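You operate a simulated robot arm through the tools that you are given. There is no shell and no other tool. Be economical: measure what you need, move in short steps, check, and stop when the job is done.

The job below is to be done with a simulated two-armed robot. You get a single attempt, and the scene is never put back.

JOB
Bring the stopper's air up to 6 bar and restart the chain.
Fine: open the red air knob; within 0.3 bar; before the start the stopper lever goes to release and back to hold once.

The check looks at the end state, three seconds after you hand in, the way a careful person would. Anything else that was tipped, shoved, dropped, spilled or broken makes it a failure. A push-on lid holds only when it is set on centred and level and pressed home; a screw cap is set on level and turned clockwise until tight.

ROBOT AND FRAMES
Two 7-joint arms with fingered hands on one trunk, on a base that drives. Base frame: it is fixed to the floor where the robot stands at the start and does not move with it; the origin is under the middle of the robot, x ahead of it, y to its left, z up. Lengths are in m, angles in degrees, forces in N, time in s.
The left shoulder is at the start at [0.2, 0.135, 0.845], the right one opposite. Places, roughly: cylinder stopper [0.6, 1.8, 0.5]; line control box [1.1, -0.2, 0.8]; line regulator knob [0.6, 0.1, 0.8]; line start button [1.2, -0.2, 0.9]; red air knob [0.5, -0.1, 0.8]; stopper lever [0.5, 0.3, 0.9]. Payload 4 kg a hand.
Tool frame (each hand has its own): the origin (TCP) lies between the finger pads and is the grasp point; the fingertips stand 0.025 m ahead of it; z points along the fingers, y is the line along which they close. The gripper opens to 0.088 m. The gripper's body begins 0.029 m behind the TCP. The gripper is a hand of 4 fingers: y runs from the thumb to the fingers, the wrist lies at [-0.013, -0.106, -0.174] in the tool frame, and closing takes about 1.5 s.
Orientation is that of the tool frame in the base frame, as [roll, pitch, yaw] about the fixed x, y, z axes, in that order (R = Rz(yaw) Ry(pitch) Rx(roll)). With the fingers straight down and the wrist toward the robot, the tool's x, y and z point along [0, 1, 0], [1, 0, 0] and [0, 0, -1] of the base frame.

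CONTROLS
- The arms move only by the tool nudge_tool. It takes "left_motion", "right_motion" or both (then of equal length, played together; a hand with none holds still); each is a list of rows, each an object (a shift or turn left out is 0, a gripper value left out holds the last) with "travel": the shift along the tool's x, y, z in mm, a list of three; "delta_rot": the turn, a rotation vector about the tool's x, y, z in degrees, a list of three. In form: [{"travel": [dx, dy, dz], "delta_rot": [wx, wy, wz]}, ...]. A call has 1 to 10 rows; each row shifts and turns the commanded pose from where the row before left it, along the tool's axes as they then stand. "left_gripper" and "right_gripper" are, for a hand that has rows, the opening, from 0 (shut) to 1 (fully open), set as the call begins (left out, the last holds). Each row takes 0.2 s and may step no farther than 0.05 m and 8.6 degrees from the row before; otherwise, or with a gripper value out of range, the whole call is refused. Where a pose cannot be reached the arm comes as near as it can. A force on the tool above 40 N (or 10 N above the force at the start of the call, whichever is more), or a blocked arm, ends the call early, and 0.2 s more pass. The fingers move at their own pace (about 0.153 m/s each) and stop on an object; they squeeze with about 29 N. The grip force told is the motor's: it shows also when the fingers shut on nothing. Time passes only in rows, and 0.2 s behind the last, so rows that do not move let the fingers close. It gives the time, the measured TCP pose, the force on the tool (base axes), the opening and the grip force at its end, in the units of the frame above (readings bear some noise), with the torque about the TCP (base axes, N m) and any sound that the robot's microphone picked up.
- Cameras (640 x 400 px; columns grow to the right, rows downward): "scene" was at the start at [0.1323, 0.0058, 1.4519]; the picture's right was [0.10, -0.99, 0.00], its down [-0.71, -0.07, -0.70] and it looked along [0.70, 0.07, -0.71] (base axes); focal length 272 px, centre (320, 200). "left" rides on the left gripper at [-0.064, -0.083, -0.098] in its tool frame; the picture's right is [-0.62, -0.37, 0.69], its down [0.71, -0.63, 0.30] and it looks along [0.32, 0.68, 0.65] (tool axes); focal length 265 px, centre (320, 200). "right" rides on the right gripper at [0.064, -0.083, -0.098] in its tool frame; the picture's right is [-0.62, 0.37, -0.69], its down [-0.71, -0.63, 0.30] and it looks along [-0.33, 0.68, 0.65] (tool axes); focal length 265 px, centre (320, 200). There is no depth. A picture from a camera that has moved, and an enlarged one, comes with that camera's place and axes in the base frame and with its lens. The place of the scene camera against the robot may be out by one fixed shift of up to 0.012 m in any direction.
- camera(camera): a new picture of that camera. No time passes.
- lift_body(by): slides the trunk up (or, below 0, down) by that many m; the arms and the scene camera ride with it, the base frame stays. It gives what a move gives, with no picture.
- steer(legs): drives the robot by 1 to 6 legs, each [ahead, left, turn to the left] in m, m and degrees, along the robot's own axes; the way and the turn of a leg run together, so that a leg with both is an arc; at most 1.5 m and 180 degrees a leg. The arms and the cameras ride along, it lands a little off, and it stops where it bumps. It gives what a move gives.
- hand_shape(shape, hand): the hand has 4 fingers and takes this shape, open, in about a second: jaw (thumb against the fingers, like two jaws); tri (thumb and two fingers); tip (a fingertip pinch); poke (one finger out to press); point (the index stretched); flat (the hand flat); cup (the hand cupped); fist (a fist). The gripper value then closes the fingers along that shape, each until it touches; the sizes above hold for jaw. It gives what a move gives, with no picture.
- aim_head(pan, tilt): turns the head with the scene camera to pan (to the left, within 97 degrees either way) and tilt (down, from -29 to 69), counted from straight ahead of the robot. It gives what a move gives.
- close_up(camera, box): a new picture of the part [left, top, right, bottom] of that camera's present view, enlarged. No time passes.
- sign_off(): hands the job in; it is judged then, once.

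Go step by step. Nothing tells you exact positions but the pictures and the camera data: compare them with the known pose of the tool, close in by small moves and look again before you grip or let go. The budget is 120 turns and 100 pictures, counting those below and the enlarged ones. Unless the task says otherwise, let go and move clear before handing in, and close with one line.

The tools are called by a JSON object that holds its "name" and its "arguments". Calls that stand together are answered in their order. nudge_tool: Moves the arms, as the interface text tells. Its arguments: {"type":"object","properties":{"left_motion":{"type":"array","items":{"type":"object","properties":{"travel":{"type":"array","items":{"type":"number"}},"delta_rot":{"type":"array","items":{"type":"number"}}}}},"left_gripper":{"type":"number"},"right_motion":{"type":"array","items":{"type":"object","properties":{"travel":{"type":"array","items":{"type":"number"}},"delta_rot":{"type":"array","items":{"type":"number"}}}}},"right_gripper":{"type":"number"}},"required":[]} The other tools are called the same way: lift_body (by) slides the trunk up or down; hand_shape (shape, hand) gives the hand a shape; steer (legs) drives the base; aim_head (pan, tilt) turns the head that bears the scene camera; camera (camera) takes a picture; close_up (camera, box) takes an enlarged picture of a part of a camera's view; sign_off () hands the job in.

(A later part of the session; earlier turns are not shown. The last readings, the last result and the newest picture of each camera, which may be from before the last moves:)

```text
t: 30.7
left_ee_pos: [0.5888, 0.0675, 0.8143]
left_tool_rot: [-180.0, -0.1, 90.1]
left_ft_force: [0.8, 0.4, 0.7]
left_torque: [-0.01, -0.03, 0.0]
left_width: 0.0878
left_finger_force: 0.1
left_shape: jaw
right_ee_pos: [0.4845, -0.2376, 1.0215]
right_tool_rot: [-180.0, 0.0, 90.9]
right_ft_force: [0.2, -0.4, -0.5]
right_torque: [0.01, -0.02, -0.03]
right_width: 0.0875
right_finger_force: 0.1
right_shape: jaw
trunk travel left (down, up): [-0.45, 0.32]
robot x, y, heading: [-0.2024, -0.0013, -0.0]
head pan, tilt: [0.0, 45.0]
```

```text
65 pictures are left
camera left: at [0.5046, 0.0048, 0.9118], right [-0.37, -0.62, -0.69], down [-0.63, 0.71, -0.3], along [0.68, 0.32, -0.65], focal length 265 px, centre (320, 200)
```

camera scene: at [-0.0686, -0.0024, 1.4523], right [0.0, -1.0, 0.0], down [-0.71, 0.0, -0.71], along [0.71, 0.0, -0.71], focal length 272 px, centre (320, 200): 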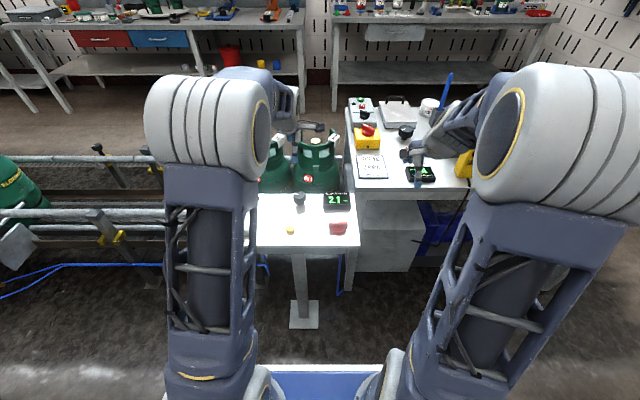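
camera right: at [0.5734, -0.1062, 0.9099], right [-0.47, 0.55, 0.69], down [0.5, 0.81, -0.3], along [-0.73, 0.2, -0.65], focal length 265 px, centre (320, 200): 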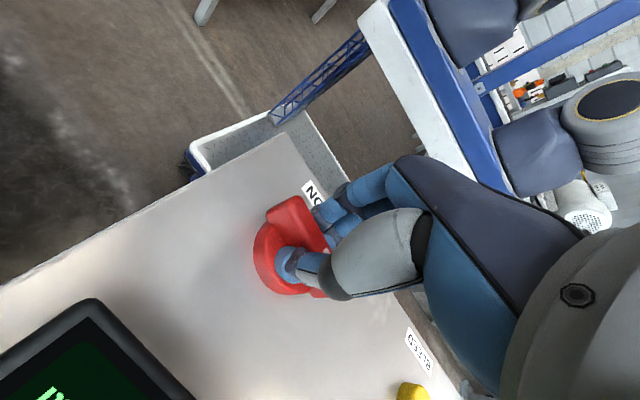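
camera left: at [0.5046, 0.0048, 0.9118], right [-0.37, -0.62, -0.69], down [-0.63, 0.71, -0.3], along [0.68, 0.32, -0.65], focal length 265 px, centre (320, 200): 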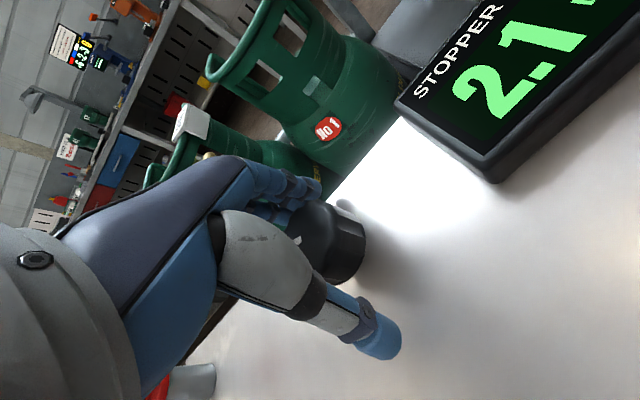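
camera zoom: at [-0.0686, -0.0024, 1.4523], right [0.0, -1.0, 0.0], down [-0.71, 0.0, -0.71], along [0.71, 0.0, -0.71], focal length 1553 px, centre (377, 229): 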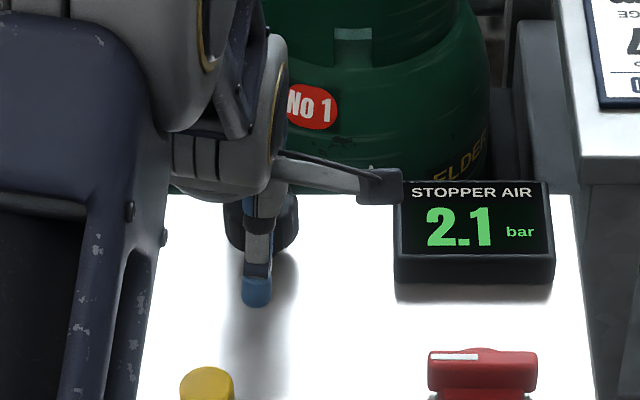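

The knob sits between the jaws. A small shift in y, then close gently.

{"name": "nudge_tool", "arguments": {"left_motion": [{"travel": [-3, 0, 1]}, {}]}}

{"name": "nudge_tool", "arguments": {"left_motion": [{}, {}, {}, {}, {}, {}], "left_gripper": 0}}

{"name": "camera", "arguments": {"camera": "left"}}

```text
t: 31.3
left_ee_pos: [0.5894, 0.0656, 0.8129]
left_tool_rot: [179.9, -0.1, 90.1]
left_ft_force: [0.4, -0.4, -0.2]
left_torque: [-0.04, 0.02, 0.02]
left_width: 0.0876
left_finger_force: 0.1
left_shape: jaw
right_ee_pos: [0.4848, -0.2372, 1.0205]
right_tool_rot: [180.0, 0.1, 90.9]
right_ft_force: [-0.3, -0.3, 0.0]
right_torque: [0.0, 0.01, -0.01]
right_width: 0.0877
right_finger_force: 0.0
right_shape: jaw
trunk travel left (down, up): [-0.45, 0.32]
robot x, y, heading: [-0.2023, -0.0002, 0.0]
head pan, tilt: [0.0, 45.0]
```

```text
t: 32.7
left_ee_pos: [0.5884, 0.0654, 0.8126]
left_tool_rot: [-179.8, 0.0, 90.1]
left_ft_force: [-4.2, 1.8, -14.9]
left_torque: [0.03, 0.09, 0.0]
left_width: 0.034
left_finger_force: 29.4
left_shape: jaw
right_ee_pos: [0.4838, -0.2364, 1.0214]
right_tool_rot: [180.0, 0.1, 91.0]
right_ft_force: [0.4, -0.3, 0.4]
right_torque: [0.01, 0.01, 0.0]
right_width: 0.0878
right_finger_force: 0.1
right_shape: jaw
trunk travel left (down, up): [-0.45, 0.32]
robot x, y, heading: [-0.2044, 0.0017, -0.1]
head pan, tilt: [0.0, 45.0]
```

```text
64 pictures are left
camera left: at [0.5048, 0.0023, 0.9102], right [-0.37, -0.62, -0.69], down [-0.63, 0.71, -0.3], along [0.68, 0.32, -0.66], focal length 265 px, centre (320, 200)
```

left: 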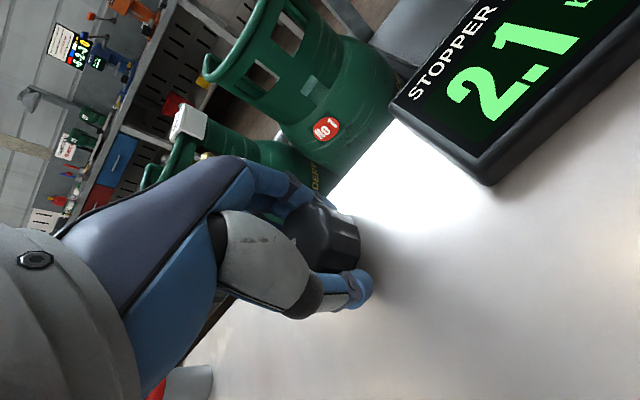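

Gripped. Now turn clockwise by 32° and read the display.

{"name": "nudge_tool", "arguments": {"left_motion": [{"delta_rot": [0, 0, 8]}, {"delta_rot": [0, 0, 8]}, {"delta_rot": [0, 0, 8]}, {"delta_rot": [0, 0, 8]}, {}]}}

{"name": "close_up", "arguments": {"camera": "scene", "box": [260, 160, 360, 230]}}

```text
t: 33.9
left_ee_pos: [0.5897, 0.0671, 0.8132]
left_tool_rot: [-179.9, -0.1, 58.0]
left_ft_force: [-5.1, 6.3, -17.1]
left_torque: [0.15, 0.16, 0.04]
left_width: 0.0334
left_finger_force: 29.0
left_shape: jaw
right_ee_pos: [0.4843, -0.2377, 1.0212]
right_tool_rot: [-179.9, 0.0, 90.9]
right_ft_force: [0.4, -0.3, -0.1]
right_torque: [0.0, -0.02, -0.02]
right_width: 0.0875
right_finger_force: 0.1
right_shape: jaw
trunk travel left (down, up): [-0.45, 0.32]
robot x, y, heading: [-0.199, 0.003, -0.3]
head pan, tilt: [0.0, 45.0]
```

```text
5.71 times, centred on (310, 195) of scene
camera zoom: at [-0.0682, -0.0021, 1.4521], right [0.0, -1.0, 0.0], down [-0.71, 0.0, -0.71], along [0.71, 0.0, -0.71], focal length 1553 px, centre (377, 229)
```

zoom: 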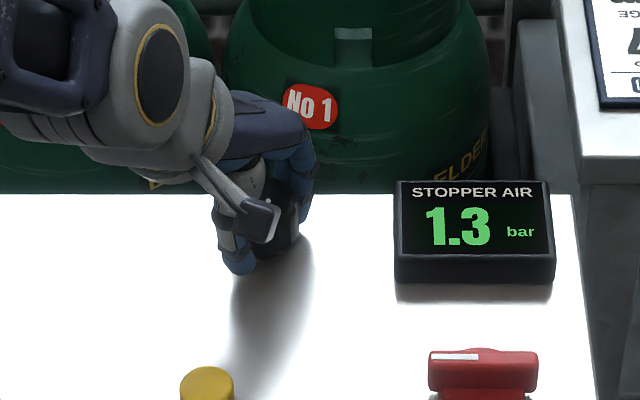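

Clockwise lowers it (0.8 bar per 32°), so I turn counter-clockwise; about 190° is needed.

{"name": "nudge_tool", "arguments": {"left_motion": [{"delta_rot": [0, 0, -8]}, {"delta_rot": [0, 0, -8]}, {"delta_rot": [0, 0, -8]}, {"delta_rot": [0, 0, -8]}, {"delta_rot": [0, 0, -8]}, {"delta_rot": [0, 0, -8]}, {"delta_rot": [0, 0, -8]}, {"delta_rot": [0, 0, -8]}, {}]}}

{"name": "camera", "arguments": {"camera": "scene"}}

```text
t: 35.9
left_ee_pos: [0.5899, 0.0647, 0.8128]
left_tool_rot: [-180.0, 0.0, 122.0]
left_ft_force: [4.2, 2.2, -21.6]
left_torque: [-0.08, 0.08, -0.04]
left_width: 0.0328
left_finger_force: 28.8
left_shape: jaw
right_ee_pos: [0.485, -0.2375, 1.02]
right_tool_rot: [-179.9, 0.0, 90.9]
right_ft_force: [-0.4, -0.4, -0.6]
right_torque: [0.01, 0.0, 0.01]
right_width: 0.0879
right_finger_force: 0.1
right_shape: jaw
trunk travel left (down, up): [-0.45, 0.32]
robot x, y, heading: [-0.2, 0.0009, 0.0]
head pan, tilt: [0.0, 45.0]
```

```text
62 pictures are left
camera scene: at [-0.0678, -0.0023, 1.4521], right [0.0, -1.0, 0.0], down [-0.71, 0.0, -0.71], along [0.71, 0.0, -0.71], focal length 272 px, centre (320, 200)
```

scene: 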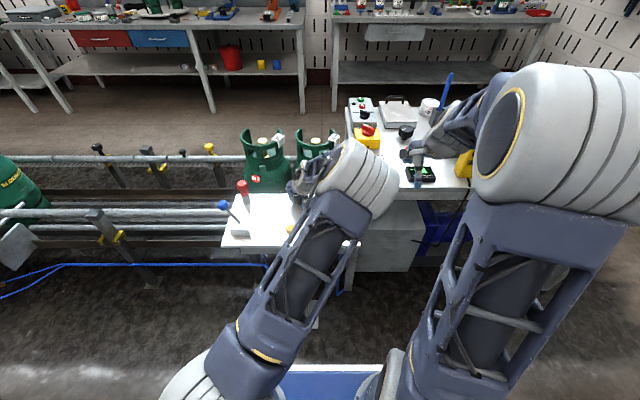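

The forearm hides the display from the head; I'll use the left camera.

{"name": "camera", "arguments": {"camera": "left"}}

{"name": "camera", "arguments": {"camera": "right"}}

```text
61 pictures are left
camera left: at [0.5519, -0.0328, 0.9113], right [0.02, -0.72, -0.69], down [-0.91, 0.27, -0.3], along [0.41, 0.64, -0.65], focal length 265 px, centre (320, 200)
```

left: 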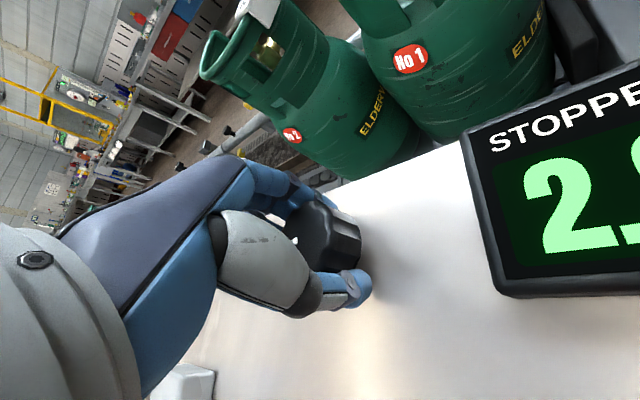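

```text
60 pictures are left
camera right: at [0.4003, -0.1743, 1.1185], right [0.38, -0.61, 0.69], down [-0.62, -0.72, -0.3], along [0.69, -0.31, -0.65], focal length 265 px, centre (320, 200)
```

right: 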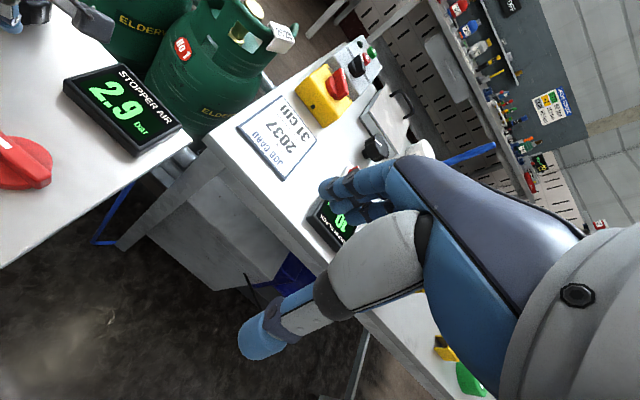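

The right camera reads 2.9 bar (0.025 bar/°), so 124° more is needed. I'll release, wind the hand back clockwise, and re-grip.

{"name": "nudge_tool", "arguments": {"left_motion": [{}, {}, {}, {}, {}], "left_gripper": 1}}

{"name": "nudge_tool", "arguments": {"left_motion": [{"delta_rot": [0, 0, 8.5]}, {"delta_rot": [0, 0, 8.5]}, {"delta_rot": [0, 0, 8.5]}, {"delta_rot": [0, 0, 8.5]}, {"delta_rot": [0, 0, 8.5]}, {"delta_rot": [0, 0, 8.5]}, {"delta_rot": [0, 0, 8.5]}, {"delta_rot": [0, 0, 8.5]}, {"delta_rot": [0, 0, 8.5]}]}}

{"name": "nudge_tool", "arguments": {"left_motion": [{"delta_rot": [0, 0, 8.5]}, {"delta_rot": [0, 0, 8.5]}, {"delta_rot": [0, 0, 8.5]}, {"delta_rot": [0, 0, 8.5]}, {"delta_rot": [0, 0, 8.5]}, {"delta_rot": [0, 0, 8.5]}, {}]}}

{"name": "camera", "arguments": {"camera": "scene"}}

{"name": "camera", "arguments": {"camera": "left"}}

```text
t: 37.1
left_ee_pos: [0.5887, 0.0649, 0.8139]
left_tool_rot: [180.0, 0.0, 122.0]
left_ft_force: [-0.4, -0.5, 0.3]
left_torque: [0.0, 0.03, 0.0]
left_width: 0.0873
left_finger_force: 0.0
left_shape: jaw
right_ee_pos: [0.484, -0.2372, 1.0207]
right_tool_rot: [-179.9, 0.1, 90.9]
right_ft_force: [0.3, 0.1, -0.5]
right_torque: [-0.01, 0.0, 0.04]
right_width: 0.0876
right_finger_force: 0.0
right_shape: jaw
trunk travel left (down, up): [-0.45, 0.32]
robot x, y, heading: [-0.2014, 0.0018, -0.4]
head pan, tilt: [0.0, 45.0]
```

```text
t: 39.1
left_ee_pos: [0.588, 0.0654, 0.815]
left_tool_rot: [179.8, -0.1, 45.4]
left_ft_force: [0.3, 0.7, 0.5]
left_torque: [0.02, 0.03, 0.0]
left_width: 0.0876
left_finger_force: 0.1
left_shape: jaw
right_ee_pos: [0.4849, -0.2372, 1.0219]
right_tool_rot: [-179.9, 0.0, 90.9]
right_ft_force: [-0.6, -0.2, -0.2]
right_torque: [0.01, -0.02, 0.0]
right_width: 0.0876
right_finger_force: 0.0
right_shape: jaw
trunk travel left (down, up): [-0.45, 0.32]
robot x, y, heading: [-0.2016, -0.0041, -0.0]
head pan, tilt: [0.0, 45.0]
```

```text
t: 40.7
left_ee_pos: [0.5903, 0.0646, 0.8137]
left_tool_rot: [-179.9, 0.0, -5.7]
left_ft_force: [0.1, -1.0, -0.5]
left_torque: [0.04, 0.0, 0.02]
left_width: 0.0876
left_finger_force: 0.0
left_shape: jaw
right_ee_pos: [0.4855, -0.2366, 1.0208]
right_tool_rot: [180.0, 0.1, 90.9]
right_ft_force: [0.1, 1.0, 0.4]
right_torque: [-0.01, 0.02, 0.0]
right_width: 0.0878
right_finger_force: 0.0
right_shape: jaw
trunk travel left (down, up): [-0.45, 0.32]
robot x, y, heading: [-0.2019, -0.0024, 0.0]
head pan, tilt: [0.0, 45.0]
```

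```text
59 pictures are left
camera scene: at [-0.0686, -0.0023, 1.4523], right [0.0, -1.0, 0.0], down [-0.71, 0.0, -0.71], along [0.71, 0.0, -0.71], focal length 272 px, centre (320, 200)
```

scene: 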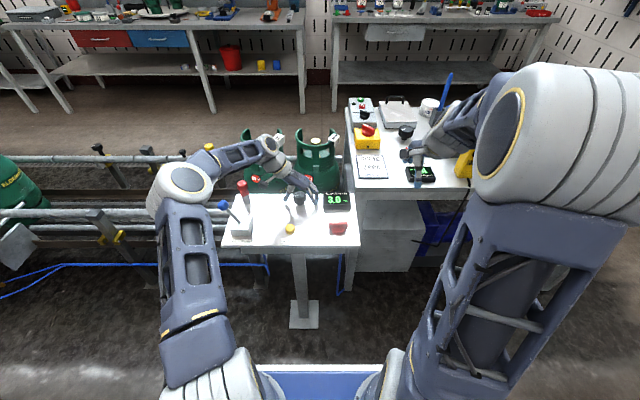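

```text
58 pictures are left
camera left: at [0.5322, 0.1555, 0.9112], right [-0.58, 0.43, -0.69], down [0.77, 0.56, -0.3], along [0.26, -0.71, -0.65], focal length 265 px, centre (320, 200)
```

left: 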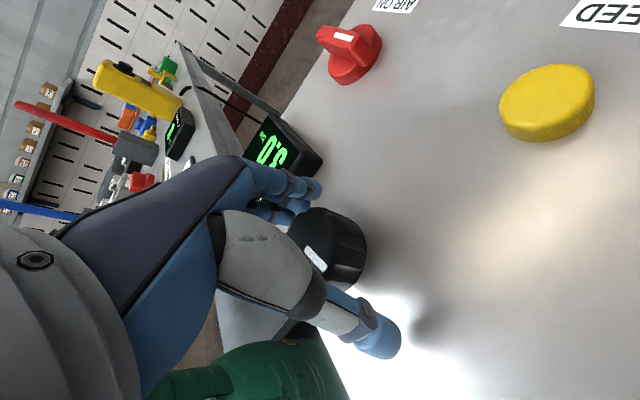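

It reads 3.0. Now grip and turn counter-clockwise, 112° first, then check.

{"name": "nudge_tool", "arguments": {"left_motion": [{}, {}, {}, {}, {}, {}], "left_gripper": 0}}

{"name": "nudge_tool", "arguments": {"left_motion": [{"delta_rot": [0, 0, -8]}, {"delta_rot": [0, 0, -8]}, {"delta_rot": [0, 0, -8]}, {"delta_rot": [0, 0, -8]}, {"delta_rot": [0, 0, -8]}, {"delta_rot": [0, 0, -8]}, {"delta_rot": [0, 0, -8]}]}}

{"name": "nudge_tool", "arguments": {"left_motion": [{"delta_rot": [0, 0, -8]}, {"delta_rot": [0, 0, -8]}, {"delta_rot": [0, 0, -8]}, {"delta_rot": [0, 0, -8]}, {"delta_rot": [0, 0, -8]}, {"delta_rot": [0, 0, -8]}, {"delta_rot": [0, 0, -8]}, {}]}}

{"name": "close_up", "arguments": {"camera": "right", "box": [0, 20, 240, 200]}}

```text
t: 42.1
left_ee_pos: [0.5889, 0.0657, 0.8113]
left_tool_rot: [-179.9, 0.0, -5.6]
left_ft_force: [-0.4, 5.2, -15.9]
left_torque: [0.14, 0.03, -0.03]
left_width: 0.0334
left_finger_force: 29.0
left_shape: jaw
right_ee_pos: [0.486, -0.2373, 1.0216]
right_tool_rot: [-180.0, 0.1, 90.8]
right_ft_force: [-1.0, 0.8, -0.1]
right_torque: [-0.04, -0.02, 0.01]
right_width: 0.088
right_finger_force: 0.1
right_shape: jaw
trunk travel left (down, up): [-0.45, 0.32]
robot x, y, heading: [-0.1985, 0.0015, 0.1]
head pan, tilt: [0.0, 45.0]
```

```text
t: 43.7
left_ee_pos: [0.5896, 0.0649, 0.8127]
left_tool_rot: [-179.9, 0.2, 50.6]
left_ft_force: [6.5, 0.7, -23.8]
left_torque: [0.0, -0.07, -0.04]
left_width: 0.0323
left_finger_force: 28.8
left_shape: jaw
right_ee_pos: [0.4846, -0.2369, 1.0209]
right_tool_rot: [-179.9, 0.0, 90.9]
right_ft_force: [0.3, -0.1, 0.1]
right_torque: [0.0, 0.0, -0.01]
right_width: 0.0878
right_finger_force: 0.1
right_shape: jaw
trunk travel left (down, up): [-0.45, 0.32]
robot x, y, heading: [-0.2028, -0.0042, 0.1]
head pan, tilt: [0.0, 45.0]
```

```text
t: 45.5
left_ee_pos: [0.5906, 0.0662, 0.8141]
left_tool_rot: [-179.9, 0.0, 106.7]
left_ft_force: [11.2, 3.7, -21.4]
left_torque: [0.04, -0.08, -0.03]
left_width: 0.0313
left_finger_force: 28.9
left_shape: jaw
right_ee_pos: [0.4839, -0.2373, 1.0215]
right_tool_rot: [-180.0, 0.0, 90.8]
right_ft_force: [0.3, -0.6, -0.5]
right_torque: [0.01, 0.01, -0.01]
right_width: 0.0879
right_finger_force: 0.1
right_shape: jaw
trunk travel left (down, up): [-0.45, 0.32]
robot x, y, heading: [-0.2037, -0.0004, 0.0]
head pan, tilt: [0.0, 45.0]
```

```text
2.22 times, centred on (120, 110) of right
camera zoom: at [0.4005, -0.1742, 1.1185], right [0.38, -0.61, 0.69], down [-0.62, -0.72, -0.3], along [0.69, -0.31, -0.65], focal length 590 px, centre (764, 400)
```

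zoom: 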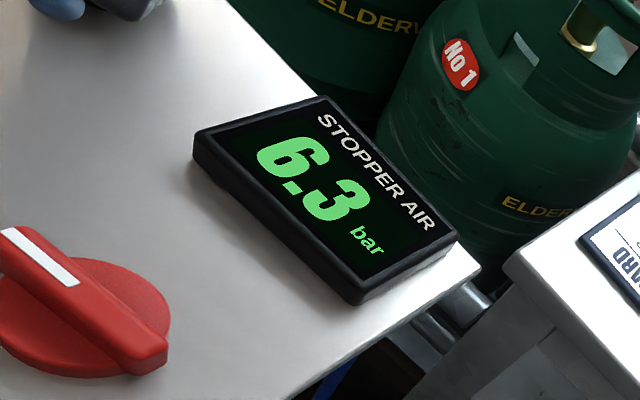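

It reads 6.3. I'll turn back about 10°.

{"name": "nudge_tool", "arguments": {"left_motion": [{"delta_rot": [0, 0, 5]}, {"delta_rot": [0, 0, 5]}, {}, {}, {}, {}, {}]}}

{"name": "close_up", "arguments": {"camera": "right", "box": [0, 20, 240, 200]}}

```text
t: 47.1
left_ee_pos: [0.5886, 0.0658, 0.8131]
left_tool_rot: [-179.9, 0.0, 96.5]
left_ft_force: [5.9, 9.7, -19.5]
left_torque: [0.14, -0.08, 0.03]
left_width: 0.0315
left_finger_force: 29.1
left_shape: jaw
right_ee_pos: [0.4847, -0.2375, 1.02]
right_tool_rot: [-179.9, 0.1, 90.9]
right_ft_force: [-0.3, 0.3, 0.4]
right_torque: [0.04, -0.01, 0.0]
right_width: 0.0877
right_finger_force: 0.1
right_shape: jaw
trunk travel left (down, up): [-0.45, 0.32]
robot x, y, heading: [-0.2043, 0.0003, -0.3]
head pan, tilt: [0.0, 45.0]
```

```text
2.22 times, centred on (120, 110) of right
camera zoom: at [0.4003, -0.174, 1.1186], right [0.38, -0.61, 0.69], down [-0.62, -0.72, -0.3], along [0.69, -0.31, -0.65], focal length 590 px, centre (764, 400)
```

zoom: 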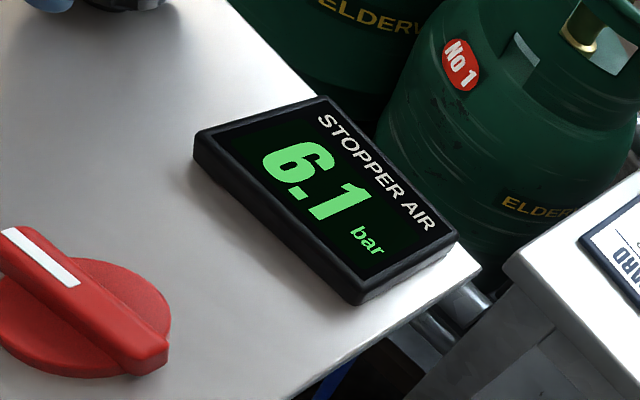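

6.1 now; a touch more, then release and rise.

{"name": "nudge_tool", "arguments": {"left_motion": [{"delta_rot": [0, 0, 4]}, {}, {}, {}]}}

{"name": "nudge_tool", "arguments": {"left_motion": [{}, {}, {}, {}, {}], "left_gripper": 1}}

{"name": "nudge_tool", "arguments": {"left_motion": [{"travel": [0, 0, -40]}, {"travel": [0, 0, -45]}, {"travel": [0, 0, -45]}, {"travel": [0, -40, -20]}, {"travel": [10, -45, 0]}, {"travel": [45, 0, 0]}, {"travel": [45, 0, 0]}, {"travel": [45, 0, 0]}, {}]}}

{"name": "close_up", "arguments": {"camera": "scene", "box": [200, 150, 370, 260]}}

{"name": "camera", "arguments": {"camera": "left"}}

```text
t: 48.1
left_ee_pos: [0.5896, 0.0659, 0.813]
left_tool_rot: [-179.9, 0.0, 92.4]
left_ft_force: [1.5, 7.2, -19.4]
left_torque: [0.11, -0.02, 0.01]
left_width: 0.0313
left_finger_force: 28.9
left_shape: jaw
right_ee_pos: [0.485, -0.2375, 1.0208]
right_tool_rot: [179.9, -0.1, 90.9]
right_ft_force: [0.5, -0.4, -0.8]
right_torque: [0.0, 0.02, 0.03]
right_width: 0.0876
right_finger_force: 0.0
right_shape: jaw
trunk travel left (down, up): [-0.45, 0.32]
robot x, y, heading: [-0.203, -0.0012, 0.0]
head pan, tilt: [0.0, 45.0]
```

```text
t: 49.3
left_ee_pos: [0.5898, 0.0653, 0.8138]
left_tool_rot: [180.0, 0.0, 92.5]
left_ft_force: [0.0, -0.3, -0.3]
left_torque: [0.0, -0.01, 0.01]
left_width: 0.0876
left_finger_force: 0.0
left_shape: jaw
right_ee_pos: [0.4841, -0.2368, 1.0189]
right_tool_rot: [180.0, 0.0, 91.0]
right_ft_force: [-0.2, -0.7, 0.7]
right_torque: [-0.02, 0.0, -0.03]
right_width: 0.0877
right_finger_force: 0.1
right_shape: jaw
trunk travel left (down, up): [-0.45, 0.32]
robot x, y, heading: [-0.2013, -0.0039, -0.3]
head pan, tilt: [0.0, 45.0]
```

```text
t: 51.3
left_ee_pos: [0.4987, 0.2053, 0.9629]
left_tool_rot: [-180.0, 0.0, 92.4]
left_ft_force: [0.1, 0.5, 0.6]
left_torque: [-0.02, 0.01, 0.0]
left_width: 0.0877
left_finger_force: 0.0
left_shape: jaw
right_ee_pos: [0.4845, -0.2363, 1.0218]
right_tool_rot: [180.0, -0.1, 90.9]
right_ft_force: [0.2, 0.2, -0.7]
right_torque: [0.04, -0.02, -0.03]
right_width: 0.0874
right_finger_force: 0.1
right_shape: jaw
trunk travel left (down, up): [-0.45, 0.32]
robot x, y, heading: [-0.2041, 0.0041, 0.3]
head pan, tilt: [0.0, 45.0]
```

```text
3.64 times, centred on (285, 205) of scene
camera zoom: at [-0.0686, -0.0024, 1.4523], right [0.0, -1.0, 0.0], down [-0.71, 0.0, -0.71], along [0.71, 0.0, -0.71], focal length 988 px, centre (447, 182)
```

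zoom: 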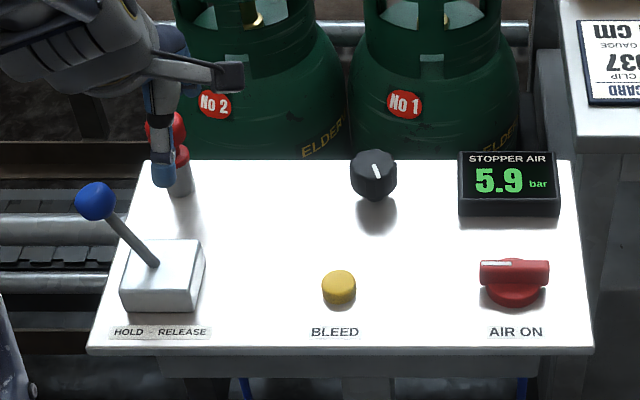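

```text
54 pictures are left
camera left: at [0.4167, 0.1394, 1.0598], right [-0.34, -0.63, -0.69], down [-0.66, 0.69, -0.3], along [0.67, 0.35, -0.65], focal length 265 px, centre (320, 200)
```

left: 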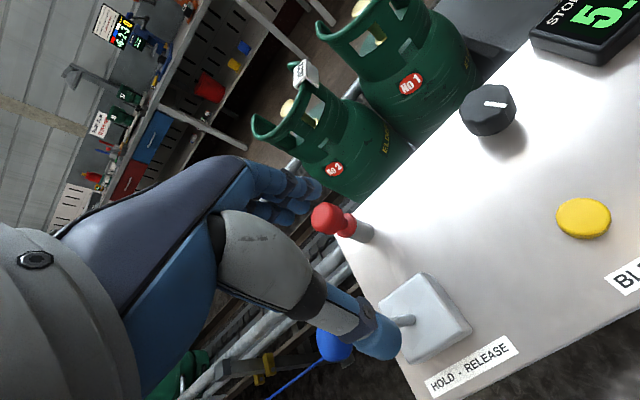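

5.9 bar, well within tolerance. Now the lever: I take its ball at about (0.480, 0.278, 0.88). I'll turn the left hand so its jaws straddle the ball along y.

{"name": "nudge_tool", "arguments": {"left_motion": [{"travel": [0, 0, -20], "delta_rot": [0, 0, 8]}, {"delta_rot": [0, 0, 8.5]}, {"delta_rot": [0, 0, 8.5]}, {"delta_rot": [0, 0, 8.5]}, {"delta_rot": [0, 0, 8.5]}, {"delta_rot": [0, 0, 8.5]}, {"delta_rot": [0, 0, 8.5]}, {"delta_rot": [0, 0, 8.5]}, {"delta_rot": [0, 0, 8.5]}, {"delta_rot": [0, 0, 8.5]}]}}

{"name": "nudge_tool", "arguments": {"left_motion": [{"travel": [-9, -36, 0], "delta_rot": [0, 0, 7.9]}, {"travel": [-9, -36, 0]}, {}]}}

{"name": "camera", "arguments": {"camera": "left"}}

{"name": "close_up", "arguments": {"camera": "scene", "box": [150, 150, 370, 270]}}

```text
t: 53.5
left_ee_pos: [0.4969, 0.2055, 0.9851]
left_tool_rot: [180.0, 0.1, 7.8]
left_ft_force: [1.1, 0.0, 0.3]
left_torque: [0.0, 0.01, 0.02]
left_width: 0.0878
left_finger_force: 0.1
left_shape: jaw
right_ee_pos: [0.4843, -0.2366, 1.0206]
right_tool_rot: [180.0, 0.0, 90.9]
right_ft_force: [-0.5, 0.6, -1.1]
right_torque: [0.0, -0.01, 0.01]
right_width: 0.0876
right_finger_force: 0.1
right_shape: jaw
trunk travel left (down, up): [-0.45, 0.32]
robot x, y, heading: [-0.2011, 0.0011, -0.0]
head pan, tilt: [0.0, 45.0]
```

```text
t: 54.3
left_ee_pos: [0.4745, 0.2759, 0.9865]
left_tool_rot: [180.0, 0.0, 0.0]
left_ft_force: [0.2, 0.2, -0.5]
left_torque: [0.01, -0.02, -0.01]
left_width: 0.0878
left_finger_force: 0.1
left_shape: jaw
right_ee_pos: [0.485, -0.2367, 1.0195]
right_tool_rot: [180.0, 0.0, 90.9]
right_ft_force: [0.1, 0.6, -0.1]
right_torque: [0.0, -0.02, 0.02]
right_width: 0.0878
right_finger_force: 0.0
right_shape: jaw
trunk travel left (down, up): [-0.45, 0.32]
robot x, y, heading: [-0.2009, -0.0005, 0.1]
head pan, tilt: [0.0, 45.0]
```

```text
53 pictures are left
camera left: at [0.4097, 0.36, 1.0831], right [-0.62, 0.37, -0.69], down [0.71, 0.63, -0.3], along [0.32, -0.68, -0.65], focal length 265 px, centre (320, 200)
```

left: 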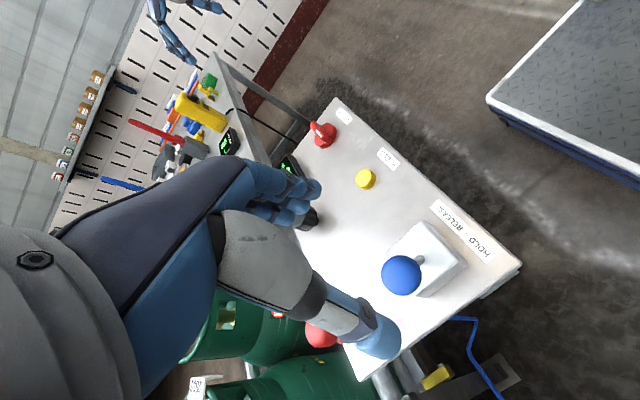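

```text
2.91 times, centred on (260, 210) of scene
camera zoom: at [-0.0686, -0.0023, 1.4523], right [0.0, -1.0, 0.0], down [-0.71, 0.0, -0.71], along [0.71, 0.0, -0.71], focal length 790 px, centre (494, 171)
```

zoom: 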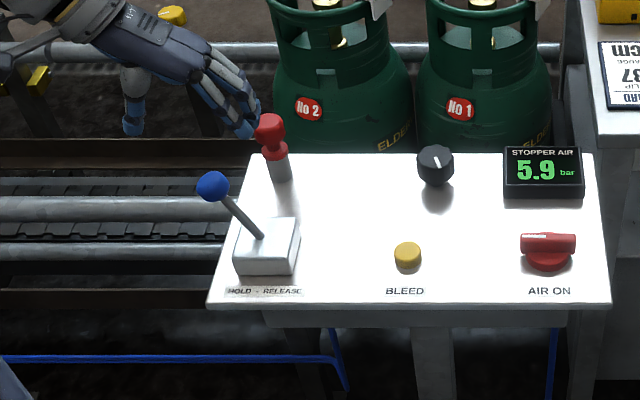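

All views agree: ball at (0.481, 0.277, 0.88). I'll descend with jaws astride it.

{"name": "nudge_tool", "arguments": {"left_motion": [{"travel": [6, 0, 35]}, {"travel": [0, -1, 35]}, {"travel": [0, 0, 28]}, {}]}}

{"name": "camera", "arguments": {"camera": "left"}}

{"name": "close_up", "arguments": {"camera": "scene", "box": [150, 150, 370, 270]}}

```text
t: 55.3
left_ee_pos: [0.4821, 0.2769, 0.8853]
left_tool_rot: [-180.0, 0.0, 0.1]
left_ft_force: [-0.2, -1.0, -1.3]
left_torque: [0.01, 0.03, -0.01]
left_width: 0.0878
left_finger_force: 0.0
left_shape: jaw
right_ee_pos: [0.4854, -0.2375, 1.0201]
right_tool_rot: [-179.9, 0.0, 90.9]
right_ft_force: [-0.4, 0.4, -0.8]
right_torque: [0.01, 0.0, -0.01]
right_width: 0.0877
right_finger_force: 0.1
right_shape: jaw
trunk travel left (down, up): [-0.45, 0.32]
robot x, y, heading: [-0.2031, 0.0002, -0.3]
head pan, tilt: [0.0, 45.0]
```

```text
51 pictures are left
camera left: at [0.4159, 0.3613, 0.984], right [-0.62, 0.37, -0.69], down [0.71, 0.63, -0.3], along [0.33, -0.68, -0.65], focal length 265 px, centre (320, 200)
```

left: 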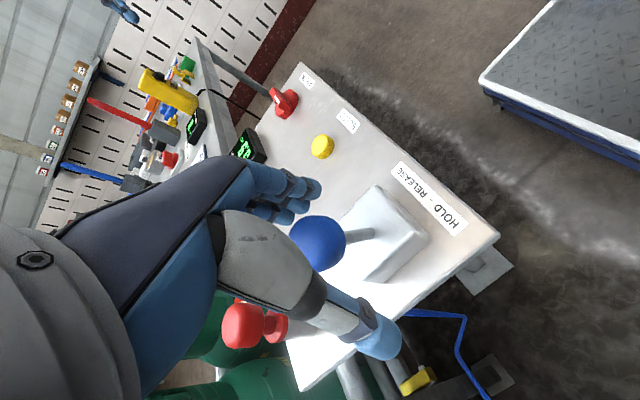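

```text
2.91 times, centred on (260, 210) of scene
camera zoom: at [-0.0686, -0.0023, 1.4523], right [0.0, -1.0, 0.0], down [-0.71, 0.0, -0.71], along [0.71, 0.0, -0.71], focal length 790 px, centre (494, 171)
```

zoom: 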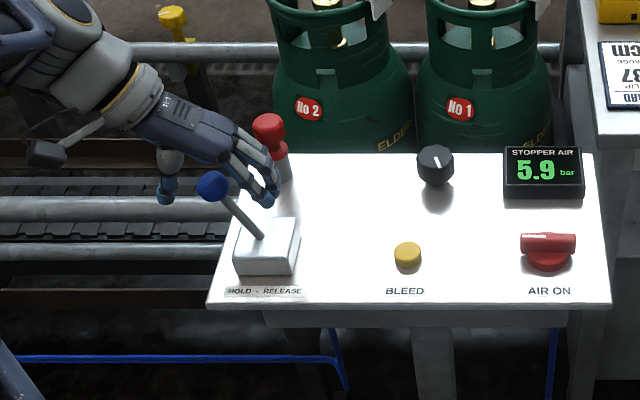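

The ball is between the jaws. I'll narrow them and push toward release (−y).

{"name": "nudge_tool", "arguments": {"left_motion": [{}, {}, {}, {}], "left_gripper": 0.45}}

{"name": "nudge_tool", "arguments": {"left_motion": [{"travel": [0, 12, -2]}, {"travel": [0, 12, -2]}, {"travel": [0, 12, 0]}, {"travel": [0, 12, 0]}, {"travel": [0, 12, 2]}, {}]}}

{"name": "close_up", "arguments": {"camera": "scene", "box": [150, 150, 370, 270]}}

```text
t: 56.3
left_ee_pos: [0.4807, 0.2767, 0.8864]
left_tool_rot: [180.0, 0.1, 0.0]
left_ft_force: [0.3, 0.3, 0.9]
left_torque: [0.0, 0.0, -0.01]
left_width: 0.0402
left_finger_force: 0.0
left_shape: jaw
right_ee_pos: [0.4846, -0.2378, 1.0208]
right_tool_rot: [179.9, -0.1, 90.9]
right_ft_force: [0.6, -1.1, -0.2]
right_torque: [-0.02, -0.01, -0.01]
right_width: 0.0877
right_finger_force: 0.0
right_shape: jaw
trunk travel left (down, up): [-0.45, 0.32]
robot x, y, heading: [-0.2038, -0.0032, 0.1]
head pan, tilt: [0.0, 45.0]
```

```text
t: 57.7
left_ee_pos: [0.481, 0.2187, 0.8898]
left_tool_rot: [-179.9, 0.0, 0.0]
left_ft_force: [-0.3, 1.1, -0.6]
left_torque: [0.01, 0.0, 0.0]
left_width: 0.0401
left_finger_force: 0.1
left_shape: jaw
right_ee_pos: [0.4843, -0.2379, 1.0195]
right_tool_rot: [179.9, 0.0, 90.8]
right_ft_force: [-0.1, -0.4, 0.5]
right_torque: [-0.02, -0.01, -0.01]
right_width: 0.0877
right_finger_force: 0.0
right_shape: jaw
trunk travel left (down, up): [-0.45, 0.32]
robot x, y, heading: [-0.2036, -0.0023, 0.2]
head pan, tilt: [0.0, 45.0]
```

```text
2.91 times, centred on (260, 210) of scene
camera zoom: at [-0.0686, -0.0023, 1.4523], right [0.0, -1.0, 0.0], down [-0.71, 0.0, -0.71], along [0.71, 0.0, -0.71], focal length 790 px, centre (494, 171)
```

zoom: 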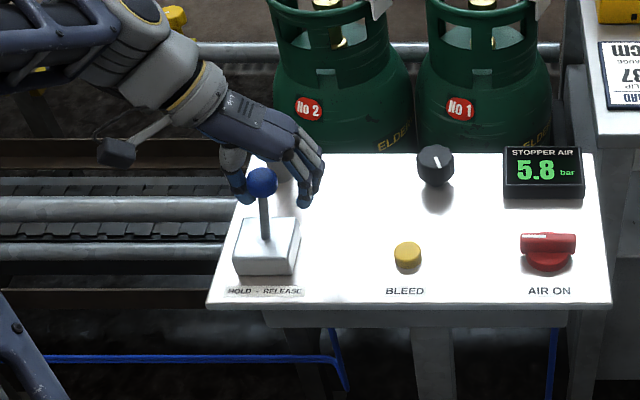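

The lever is upright now and swinging with the hand; the pressure reads 5.8, so I'll watch it. Continue to release.

{"name": "nudge_tool", "arguments": {"left_motion": [{"travel": [0, 10, 1]}, {"travel": [0, 10, 2]}, {"travel": [0, 10, 3]}, {"travel": [0, 8, 3]}, {}]}}

{"name": "close_up", "arguments": {"camera": "scene", "box": [150, 150, 370, 270]}}

```text
t: 58.9
left_ee_pos: [0.4826, 0.1844, 0.8794]
left_tool_rot: [-179.8, -0.2, 0.3]
left_ft_force: [1.1, 30.9, 23.1]
left_torque: [0.76, 0.03, -0.03]
left_width: 0.0525
left_finger_force: 0.1
left_shape: jaw
right_ee_pos: [0.4854, -0.236, 1.0212]
right_tool_rot: [-179.9, 0.1, 91.0]
right_ft_force: [0.1, 0.9, 0.2]
right_torque: [0.02, 0.0, 0.0]
right_width: 0.0877
right_finger_force: 0.0
right_shape: jaw
trunk travel left (down, up): [-0.45, 0.32]
robot x, y, heading: [-0.2009, -0.0016, -0.0]
head pan, tilt: [0.0, 45.0]
```

```text
2.91 times, centred on (260, 210) of scene
camera zoom: at [-0.0691, -0.0013, 1.4526], right [0.0, -1.0, 0.0], down [-0.71, 0.0, -0.71], along [0.71, 0.0, -0.71], focal length 790 px, centre (494, 171)
```

zoom: 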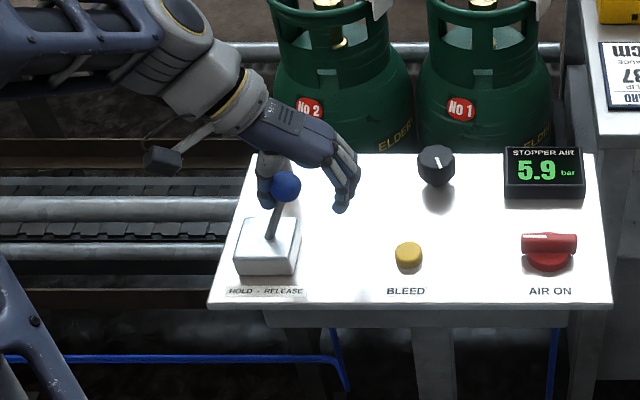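

The lever is against its release stop (31 N). Now push it back to hold.

{"name": "nudge_tool", "arguments": {"left_motion": [{"travel": [0, -12, -4]}, {"travel": [0, -12, -4]}, {"travel": [0, -12, -2]}, {"travel": [0, -12, 0]}, {"travel": [0, -12, 0]}, {"travel": [0, -12, 1]}, {"travel": [0, -12, 3]}, {"travel": [0, -10, 3]}, {"travel": [0, -8, 2]}, {}]}}

{"name": "close_up", "arguments": {"camera": "scene", "box": [150, 150, 370, 270]}}

```text
t: 61.1
left_ee_pos: [0.4804, 0.2825, 0.8803]
left_tool_rot: [-180.0, 0.0, 0.1]
left_ft_force: [-0.1, -0.2, -0.6]
left_torque: [-0.01, 0.0, -0.03]
left_width: 0.0402
left_finger_force: 0.1
left_shape: jaw
right_ee_pos: [0.4846, -0.2379, 1.0206]
right_tool_rot: [-180.0, 0.0, 91.0]
right_ft_force: [-1.4, -0.7, 0.4]
right_torque: [-0.03, -0.02, -0.01]
right_width: 0.0876
right_finger_force: 0.0
right_shape: jaw
trunk travel left (down, up): [-0.45, 0.32]
robot x, y, heading: [-0.2008, 0.0021, 0.0]
head pan, tilt: [0.0, 45.0]
```

```text
2.91 times, centred on (260, 210) of scene
camera zoom: at [-0.0686, -0.0023, 1.4523], right [0.0, -1.0, 0.0], down [-0.71, 0.0, -0.71], along [0.71, 0.0, -0.71], focal length 790 px, centre (494, 171)
```

zoom: 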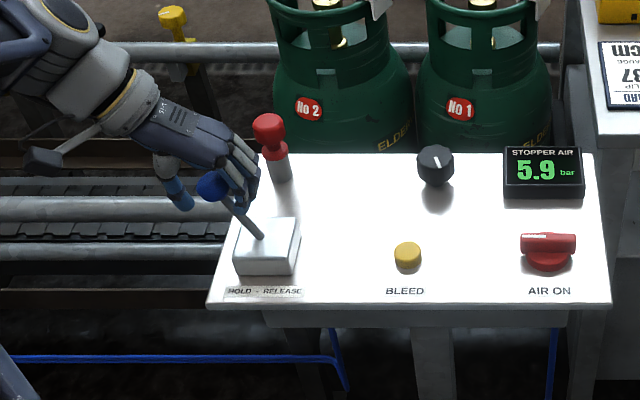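

The lever is back at its original angle. I'll press on a little to make sure it is at the stop.

{"name": "nudge_tool", "arguments": {"left_motion": [{"travel": [0, -6, 2]}, {"travel": [0, -5, 1]}, {}]}}

{"name": "nudge_tool", "arguments": {"left_motion": [{"travel": [0, 6, 0]}, {}, {}, {}], "left_gripper": 1}}

{"name": "nudge_tool", "arguments": {"left_motion": [{"travel": [0, 0, -45]}, {"travel": [0, 0, -45]}, {"travel": [0, 0, -45]}, {"travel": [0, 0, -45]}, {"travel": [0, 0, -45]}, {}]}}

{"name": "camera", "arguments": {"camera": "scene"}}

{"name": "close_up", "arguments": {"camera": "scene", "box": [150, 150, 370, 270]}}

```text
t: 61.9
left_ee_pos: [0.4806, 0.2925, 0.8767]
left_tool_rot: [180.0, -0.1, 0.0]
left_ft_force: [-0.2, -6.9, 5.0]
left_torque: [-0.28, 0.01, -0.02]
left_width: 0.0436
left_finger_force: 0.0
left_shape: jaw
right_ee_pos: [0.4846, -0.2375, 1.0214]
right_tool_rot: [179.9, 0.0, 90.9]
right_ft_force: [-1.0, 0.2, -0.9]
right_torque: [-0.01, -0.01, -0.01]
right_width: 0.0874
right_finger_force: 0.1
right_shape: jaw
trunk travel left (down, up): [-0.45, 0.32]
robot x, y, heading: [-0.2042, 0.0011, 0.1]
head pan, tilt: [0.0, 45.0]
```

```text
t: 62.9
left_ee_pos: [0.4796, 0.2871, 0.875]
left_tool_rot: [-180.0, 0.0, 0.1]
left_ft_force: [-0.5, 0.1, -0.1]
left_torque: [0.0, 0.01, -0.01]
left_width: 0.0879
left_finger_force: 0.1
left_shape: jaw
right_ee_pos: [0.4853, -0.2371, 1.021]
right_tool_rot: [-179.9, 0.1, 90.9]
right_ft_force: [0.0, -0.3, 0.1]
right_torque: [-0.01, 0.01, -0.02]
right_width: 0.0879
right_finger_force: 0.1
right_shape: jaw
trunk travel left (down, up): [-0.45, 0.32]
robot x, y, heading: [-0.1988, -0.0009, 0.1]
head pan, tilt: [0.0, 45.0]
```

```text
t: 64.3
left_ee_pos: [0.4797, 0.2872, 1.0997]
left_tool_rot: [-180.0, -0.1, 0.1]
left_ft_force: [0.0, -0.3, 0.7]
left_torque: [0.01, -0.02, 0.0]
left_width: 0.0878
left_finger_force: 0.1
left_shape: jaw
right_ee_pos: [0.4847, -0.2374, 1.0199]
right_tool_rot: [180.0, 0.0, 90.9]
right_ft_force: [0.3, 0.0, -0.3]
right_torque: [-0.03, 0.02, 0.02]
right_width: 0.0877
right_finger_force: 0.0
right_shape: jaw
trunk travel left (down, up): [-0.45, 0.32]
robot x, y, heading: [-0.1989, 0.0015, -0.1]
head pan, tilt: [0.0, 45.0]
```

```text
46 pictures are left
camera scene: at [-0.0685, -0.0023, 1.4523], right [0.0, -1.0, 0.0], down [-0.71, 0.0, -0.71], along [0.71, 0.0, -0.71], focal length 272 px, centre (320, 200)
```

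scene: 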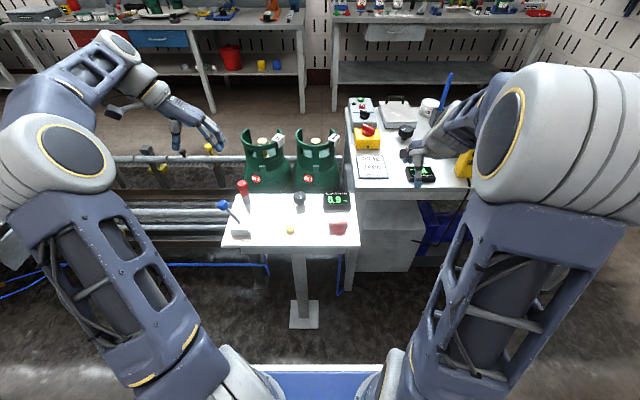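

```text
2.91 times, centred on (260, 210) of scene
camera zoom: at [-0.0685, -0.0023, 1.4523], right [0.0, -1.0, 0.0], down [-0.71, 0.0, -0.71], along [0.71, 0.0, -0.71], focal length 790 px, centre (494, 171)
```

zoom: 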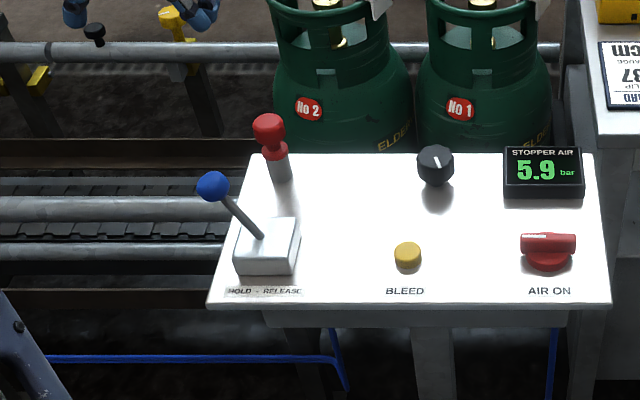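

Lever is done and pressure is holding at 5.9. Next is the green start button near (1.13, -0.2, 0.88): I plan to stand to the right of the small table at about (0.3, -0.45). First I'll raise the right hand and check the floor on that side.

{"name": "nudge_tool", "arguments": {"right_motion": [{"travel": [0, 0, -45]}, {"travel": [0, 0, -45]}, {"travel": [0, 0, -45]}, {"travel": [0, -20, -40]}, {"travel": [0, -40, 0]}, {"travel": [0, -40, 0]}]}}

{"name": "aim_head", "arguments": {"pan": -35, "tilt": 50}}

{"name": "camera", "arguments": {"camera": "scene"}}

```text
t: 65.7
left_ee_pos: [0.4791, 0.2875, 1.0995]
left_tool_rot: [-180.0, -0.1, 0.1]
left_ft_force: [0.0, 0.2, -0.2]
left_torque: [0.01, -0.02, 0.02]
left_width: 0.0879
left_finger_force: 0.1
left_shape: jaw
right_ee_pos: [0.3826, -0.2418, 1.1974]
right_tool_rot: [180.0, 0.1, 91.0]
right_ft_force: [0.6, -0.7, 0.7]
right_torque: [-0.01, 0.01, 0.0]
right_width: 0.0877
right_finger_force: 0.1
right_shape: jaw
trunk travel left (down, up): [-0.45, 0.32]
robot x, y, heading: [-0.2034, -0.0004, 0.3]
head pan, tilt: [0.0, 45.0]
```

```text
t: 66.7
left_ee_pos: [0.4804, 0.286, 1.1]
left_tool_rot: [-180.0, 0.1, 0.1]
left_ft_force: [1.3, 0.3, -0.2]
left_torque: [-0.02, 0.04, 0.01]
left_width: 0.0878
left_finger_force: 0.0
left_shape: jaw
right_ee_pos: [0.3839, -0.2427, 1.1981]
right_tool_rot: [179.9, -0.1, 90.8]
right_ft_force: [0.2, 0.9, 0.1]
right_torque: [0.03, -0.01, 0.02]
right_width: 0.0875
right_finger_force: 0.1
right_shape: jaw
trunk travel left (down, up): [-0.45, 0.32]
robot x, y, heading: [-0.2005, -0.0024, -0.0]
head pan, tilt: [-35.0, 50.0]
```

```text
44 pictures are left
camera scene: at [-0.0868, -0.0464, 1.4454], right [-0.57, -0.82, 0.0], down [-0.63, 0.44, -0.64], along [0.53, -0.37, -0.77], focal length 272 px, centre (320, 200)
```

scene: 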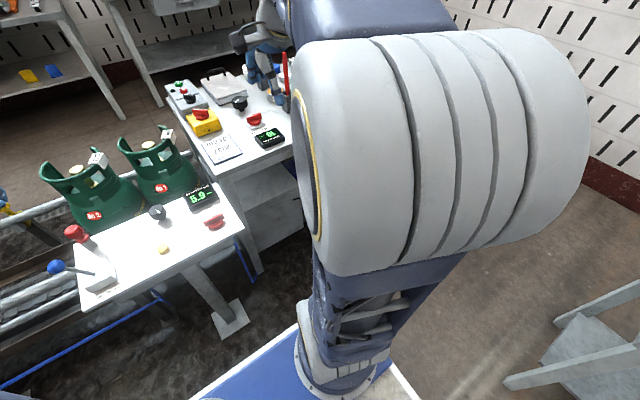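

The way right is clear enough, with a table leg near (-0.42, -0.82). I'll raise the trunk so the left arm clears the small table, then drive forward-right and stop for a look before going in.

{"name": "lift_body", "arguments": {"by": 0.15}}

{"name": "steer", "arguments": {"legs": [[0.1, -0.5, 0]]}}

{"name": "aim_head", "arguments": {"pan": 5, "tilt": 50}}

{"name": "camera", "arguments": {"camera": "scene"}}

```text
t: 68.4
left_ee_pos: [0.4785, 0.2872, 1.2494]
left_tool_rot: [-179.9, 0.0, 0.1]
left_ft_force: [-0.9, -0.3, 0.2]
left_torque: [0.0, 0.03, 0.03]
left_width: 0.0878
left_finger_force: 0.0
left_shape: jaw
right_ee_pos: [0.3845, -0.2425, 1.3464]
right_tool_rot: [-180.0, 0.0, 90.8]
right_ft_force: [0.4, -0.8, -0.5]
right_torque: [-0.03, 0.01, 0.0]
right_width: 0.0877
right_finger_force: 0.1
right_shape: jaw
trunk travel left (down, up): [-0.6, 0.17]
robot x, y, heading: [-0.2016, -0.0028, -0.1]
head pan, tilt: [-35.0, 50.0]
```

```text
t: 71.4
left_ee_pos: [0.5824, -0.2135, 1.2493]
left_tool_rot: [-179.8, 0.0, -0.2]
left_ft_force: [-0.2, -0.3, 0.2]
left_torque: [-0.03, -0.01, -0.01]
left_width: 0.088
left_finger_force: 0.1
left_shape: jaw
right_ee_pos: [0.4839, -0.7414, 1.3475]
right_tool_rot: [180.0, 0.0, 90.7]
right_ft_force: [-0.1, 0.2, 0.2]
right_torque: [-0.03, -0.01, 0.0]
right_width: 0.0878
right_finger_force: 0.1
right_shape: jaw
trunk travel left (down, up): [-0.6, 0.17]
robot x, y, heading: [-0.0987, -0.4948, -0.3]
head pan, tilt: [-35.0, 50.0]
```

```text
t: 72.5
left_ee_pos: [0.5831, -0.2133, 1.2496]
left_tool_rot: [-179.9, -0.1, -0.2]
left_ft_force: [-0.3, 0.4, -0.5]
left_torque: [0.01, 0.01, 0.01]
left_width: 0.0882
left_finger_force: 0.0
left_shape: jaw
right_ee_pos: [0.484, -0.7408, 1.3463]
right_tool_rot: [179.9, 0.0, 90.6]
right_ft_force: [0.7, 0.6, -0.4]
right_torque: [0.01, 0.0, 0.0]
right_width: 0.0877
right_finger_force: 0.1
right_shape: jaw
trunk travel left (down, up): [-0.6, 0.17]
robot x, y, heading: [-0.0989, -0.5014, -0.3]
head pan, tilt: [5.0, 50.0]
```

```text
43 pictures are left
camera scene: at [0.0289, -0.4936, 1.5954], right [0.08, -1.0, 0.0], down [-0.76, -0.06, -0.64], along [0.64, 0.05, -0.77], focal length 272 px, centre (320, 200)
```

scene: 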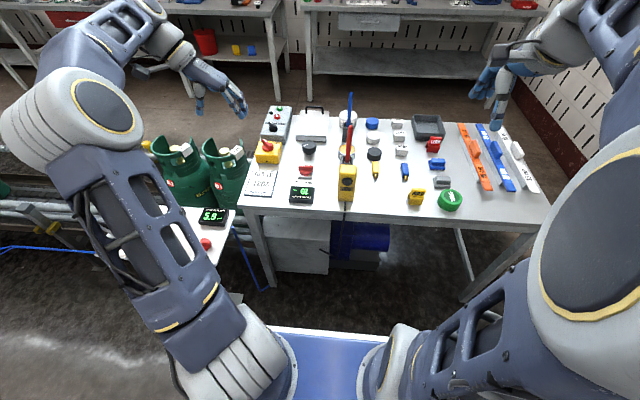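

The blue deck is on the trunk; the base front is about 0.33 m ahead of the axis, so x = 0.28 keeps it short of the work table's legs. Driving forward.

{"name": "steer", "arguments": {"legs": [[0.37, 0, 0]]}}

{"name": "camera", "arguments": {"camera": "scene"}}

{"name": "camera", "arguments": {"camera": "left"}}

```text
t: 74.8
left_ee_pos: [0.9466, -0.2167, 1.2489]
left_tool_rot: [-179.9, 0.0, -0.3]
left_ft_force: [-0.3, 0.6, 0.9]
left_torque: [-0.01, -0.01, -0.01]
left_width: 0.0879
left_finger_force: 0.2
left_shape: jaw
right_ee_pos: [0.8479, -0.745, 1.347]
right_tool_rot: [-180.0, 0.0, 90.6]
right_ft_force: [0.6, -0.2, 0.0]
right_torque: [0.0, -0.01, 0.04]
right_width: 0.0876
right_finger_force: 0.1
right_shape: jaw
trunk travel left (down, up): [-0.6, 0.17]
robot x, y, heading: [0.2617, -0.5009, -0.4]
head pan, tilt: [5.0, 50.0]
```

```text
42 pictures are left
camera scene: at [0.3926, -0.4958, 1.5954], right [0.08, -1.0, 0.0], down [-0.76, -0.06, -0.64], along [0.64, 0.05, -0.77], focal length 272 px, centre (320, 200)
```

scene: 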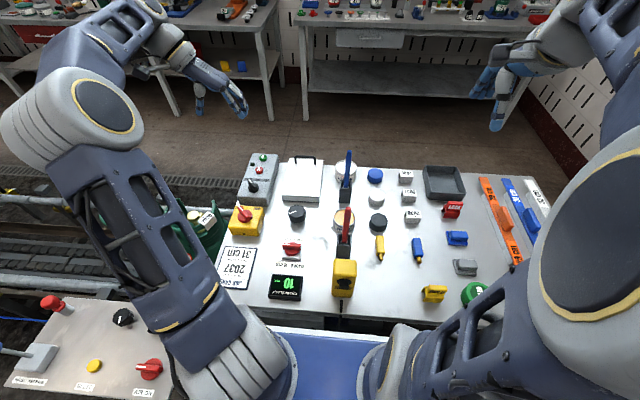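

```text
41 pictures are left
camera left: at [0.8812, -0.1319, 1.3472], right [-0.62, 0.37, -0.69], down [0.72, 0.63, -0.3], along [0.32, -0.69, -0.65], focal length 265 px, centre (320, 200)
```

left: 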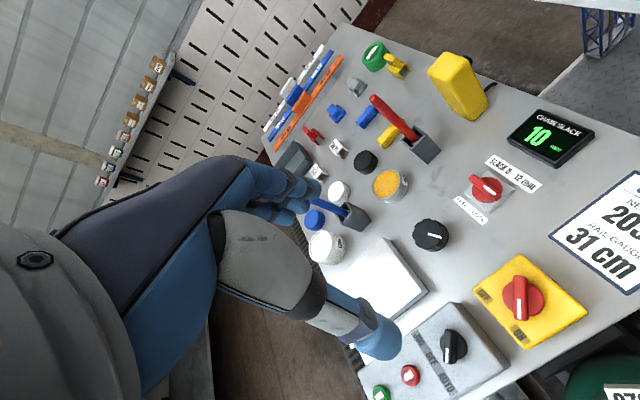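

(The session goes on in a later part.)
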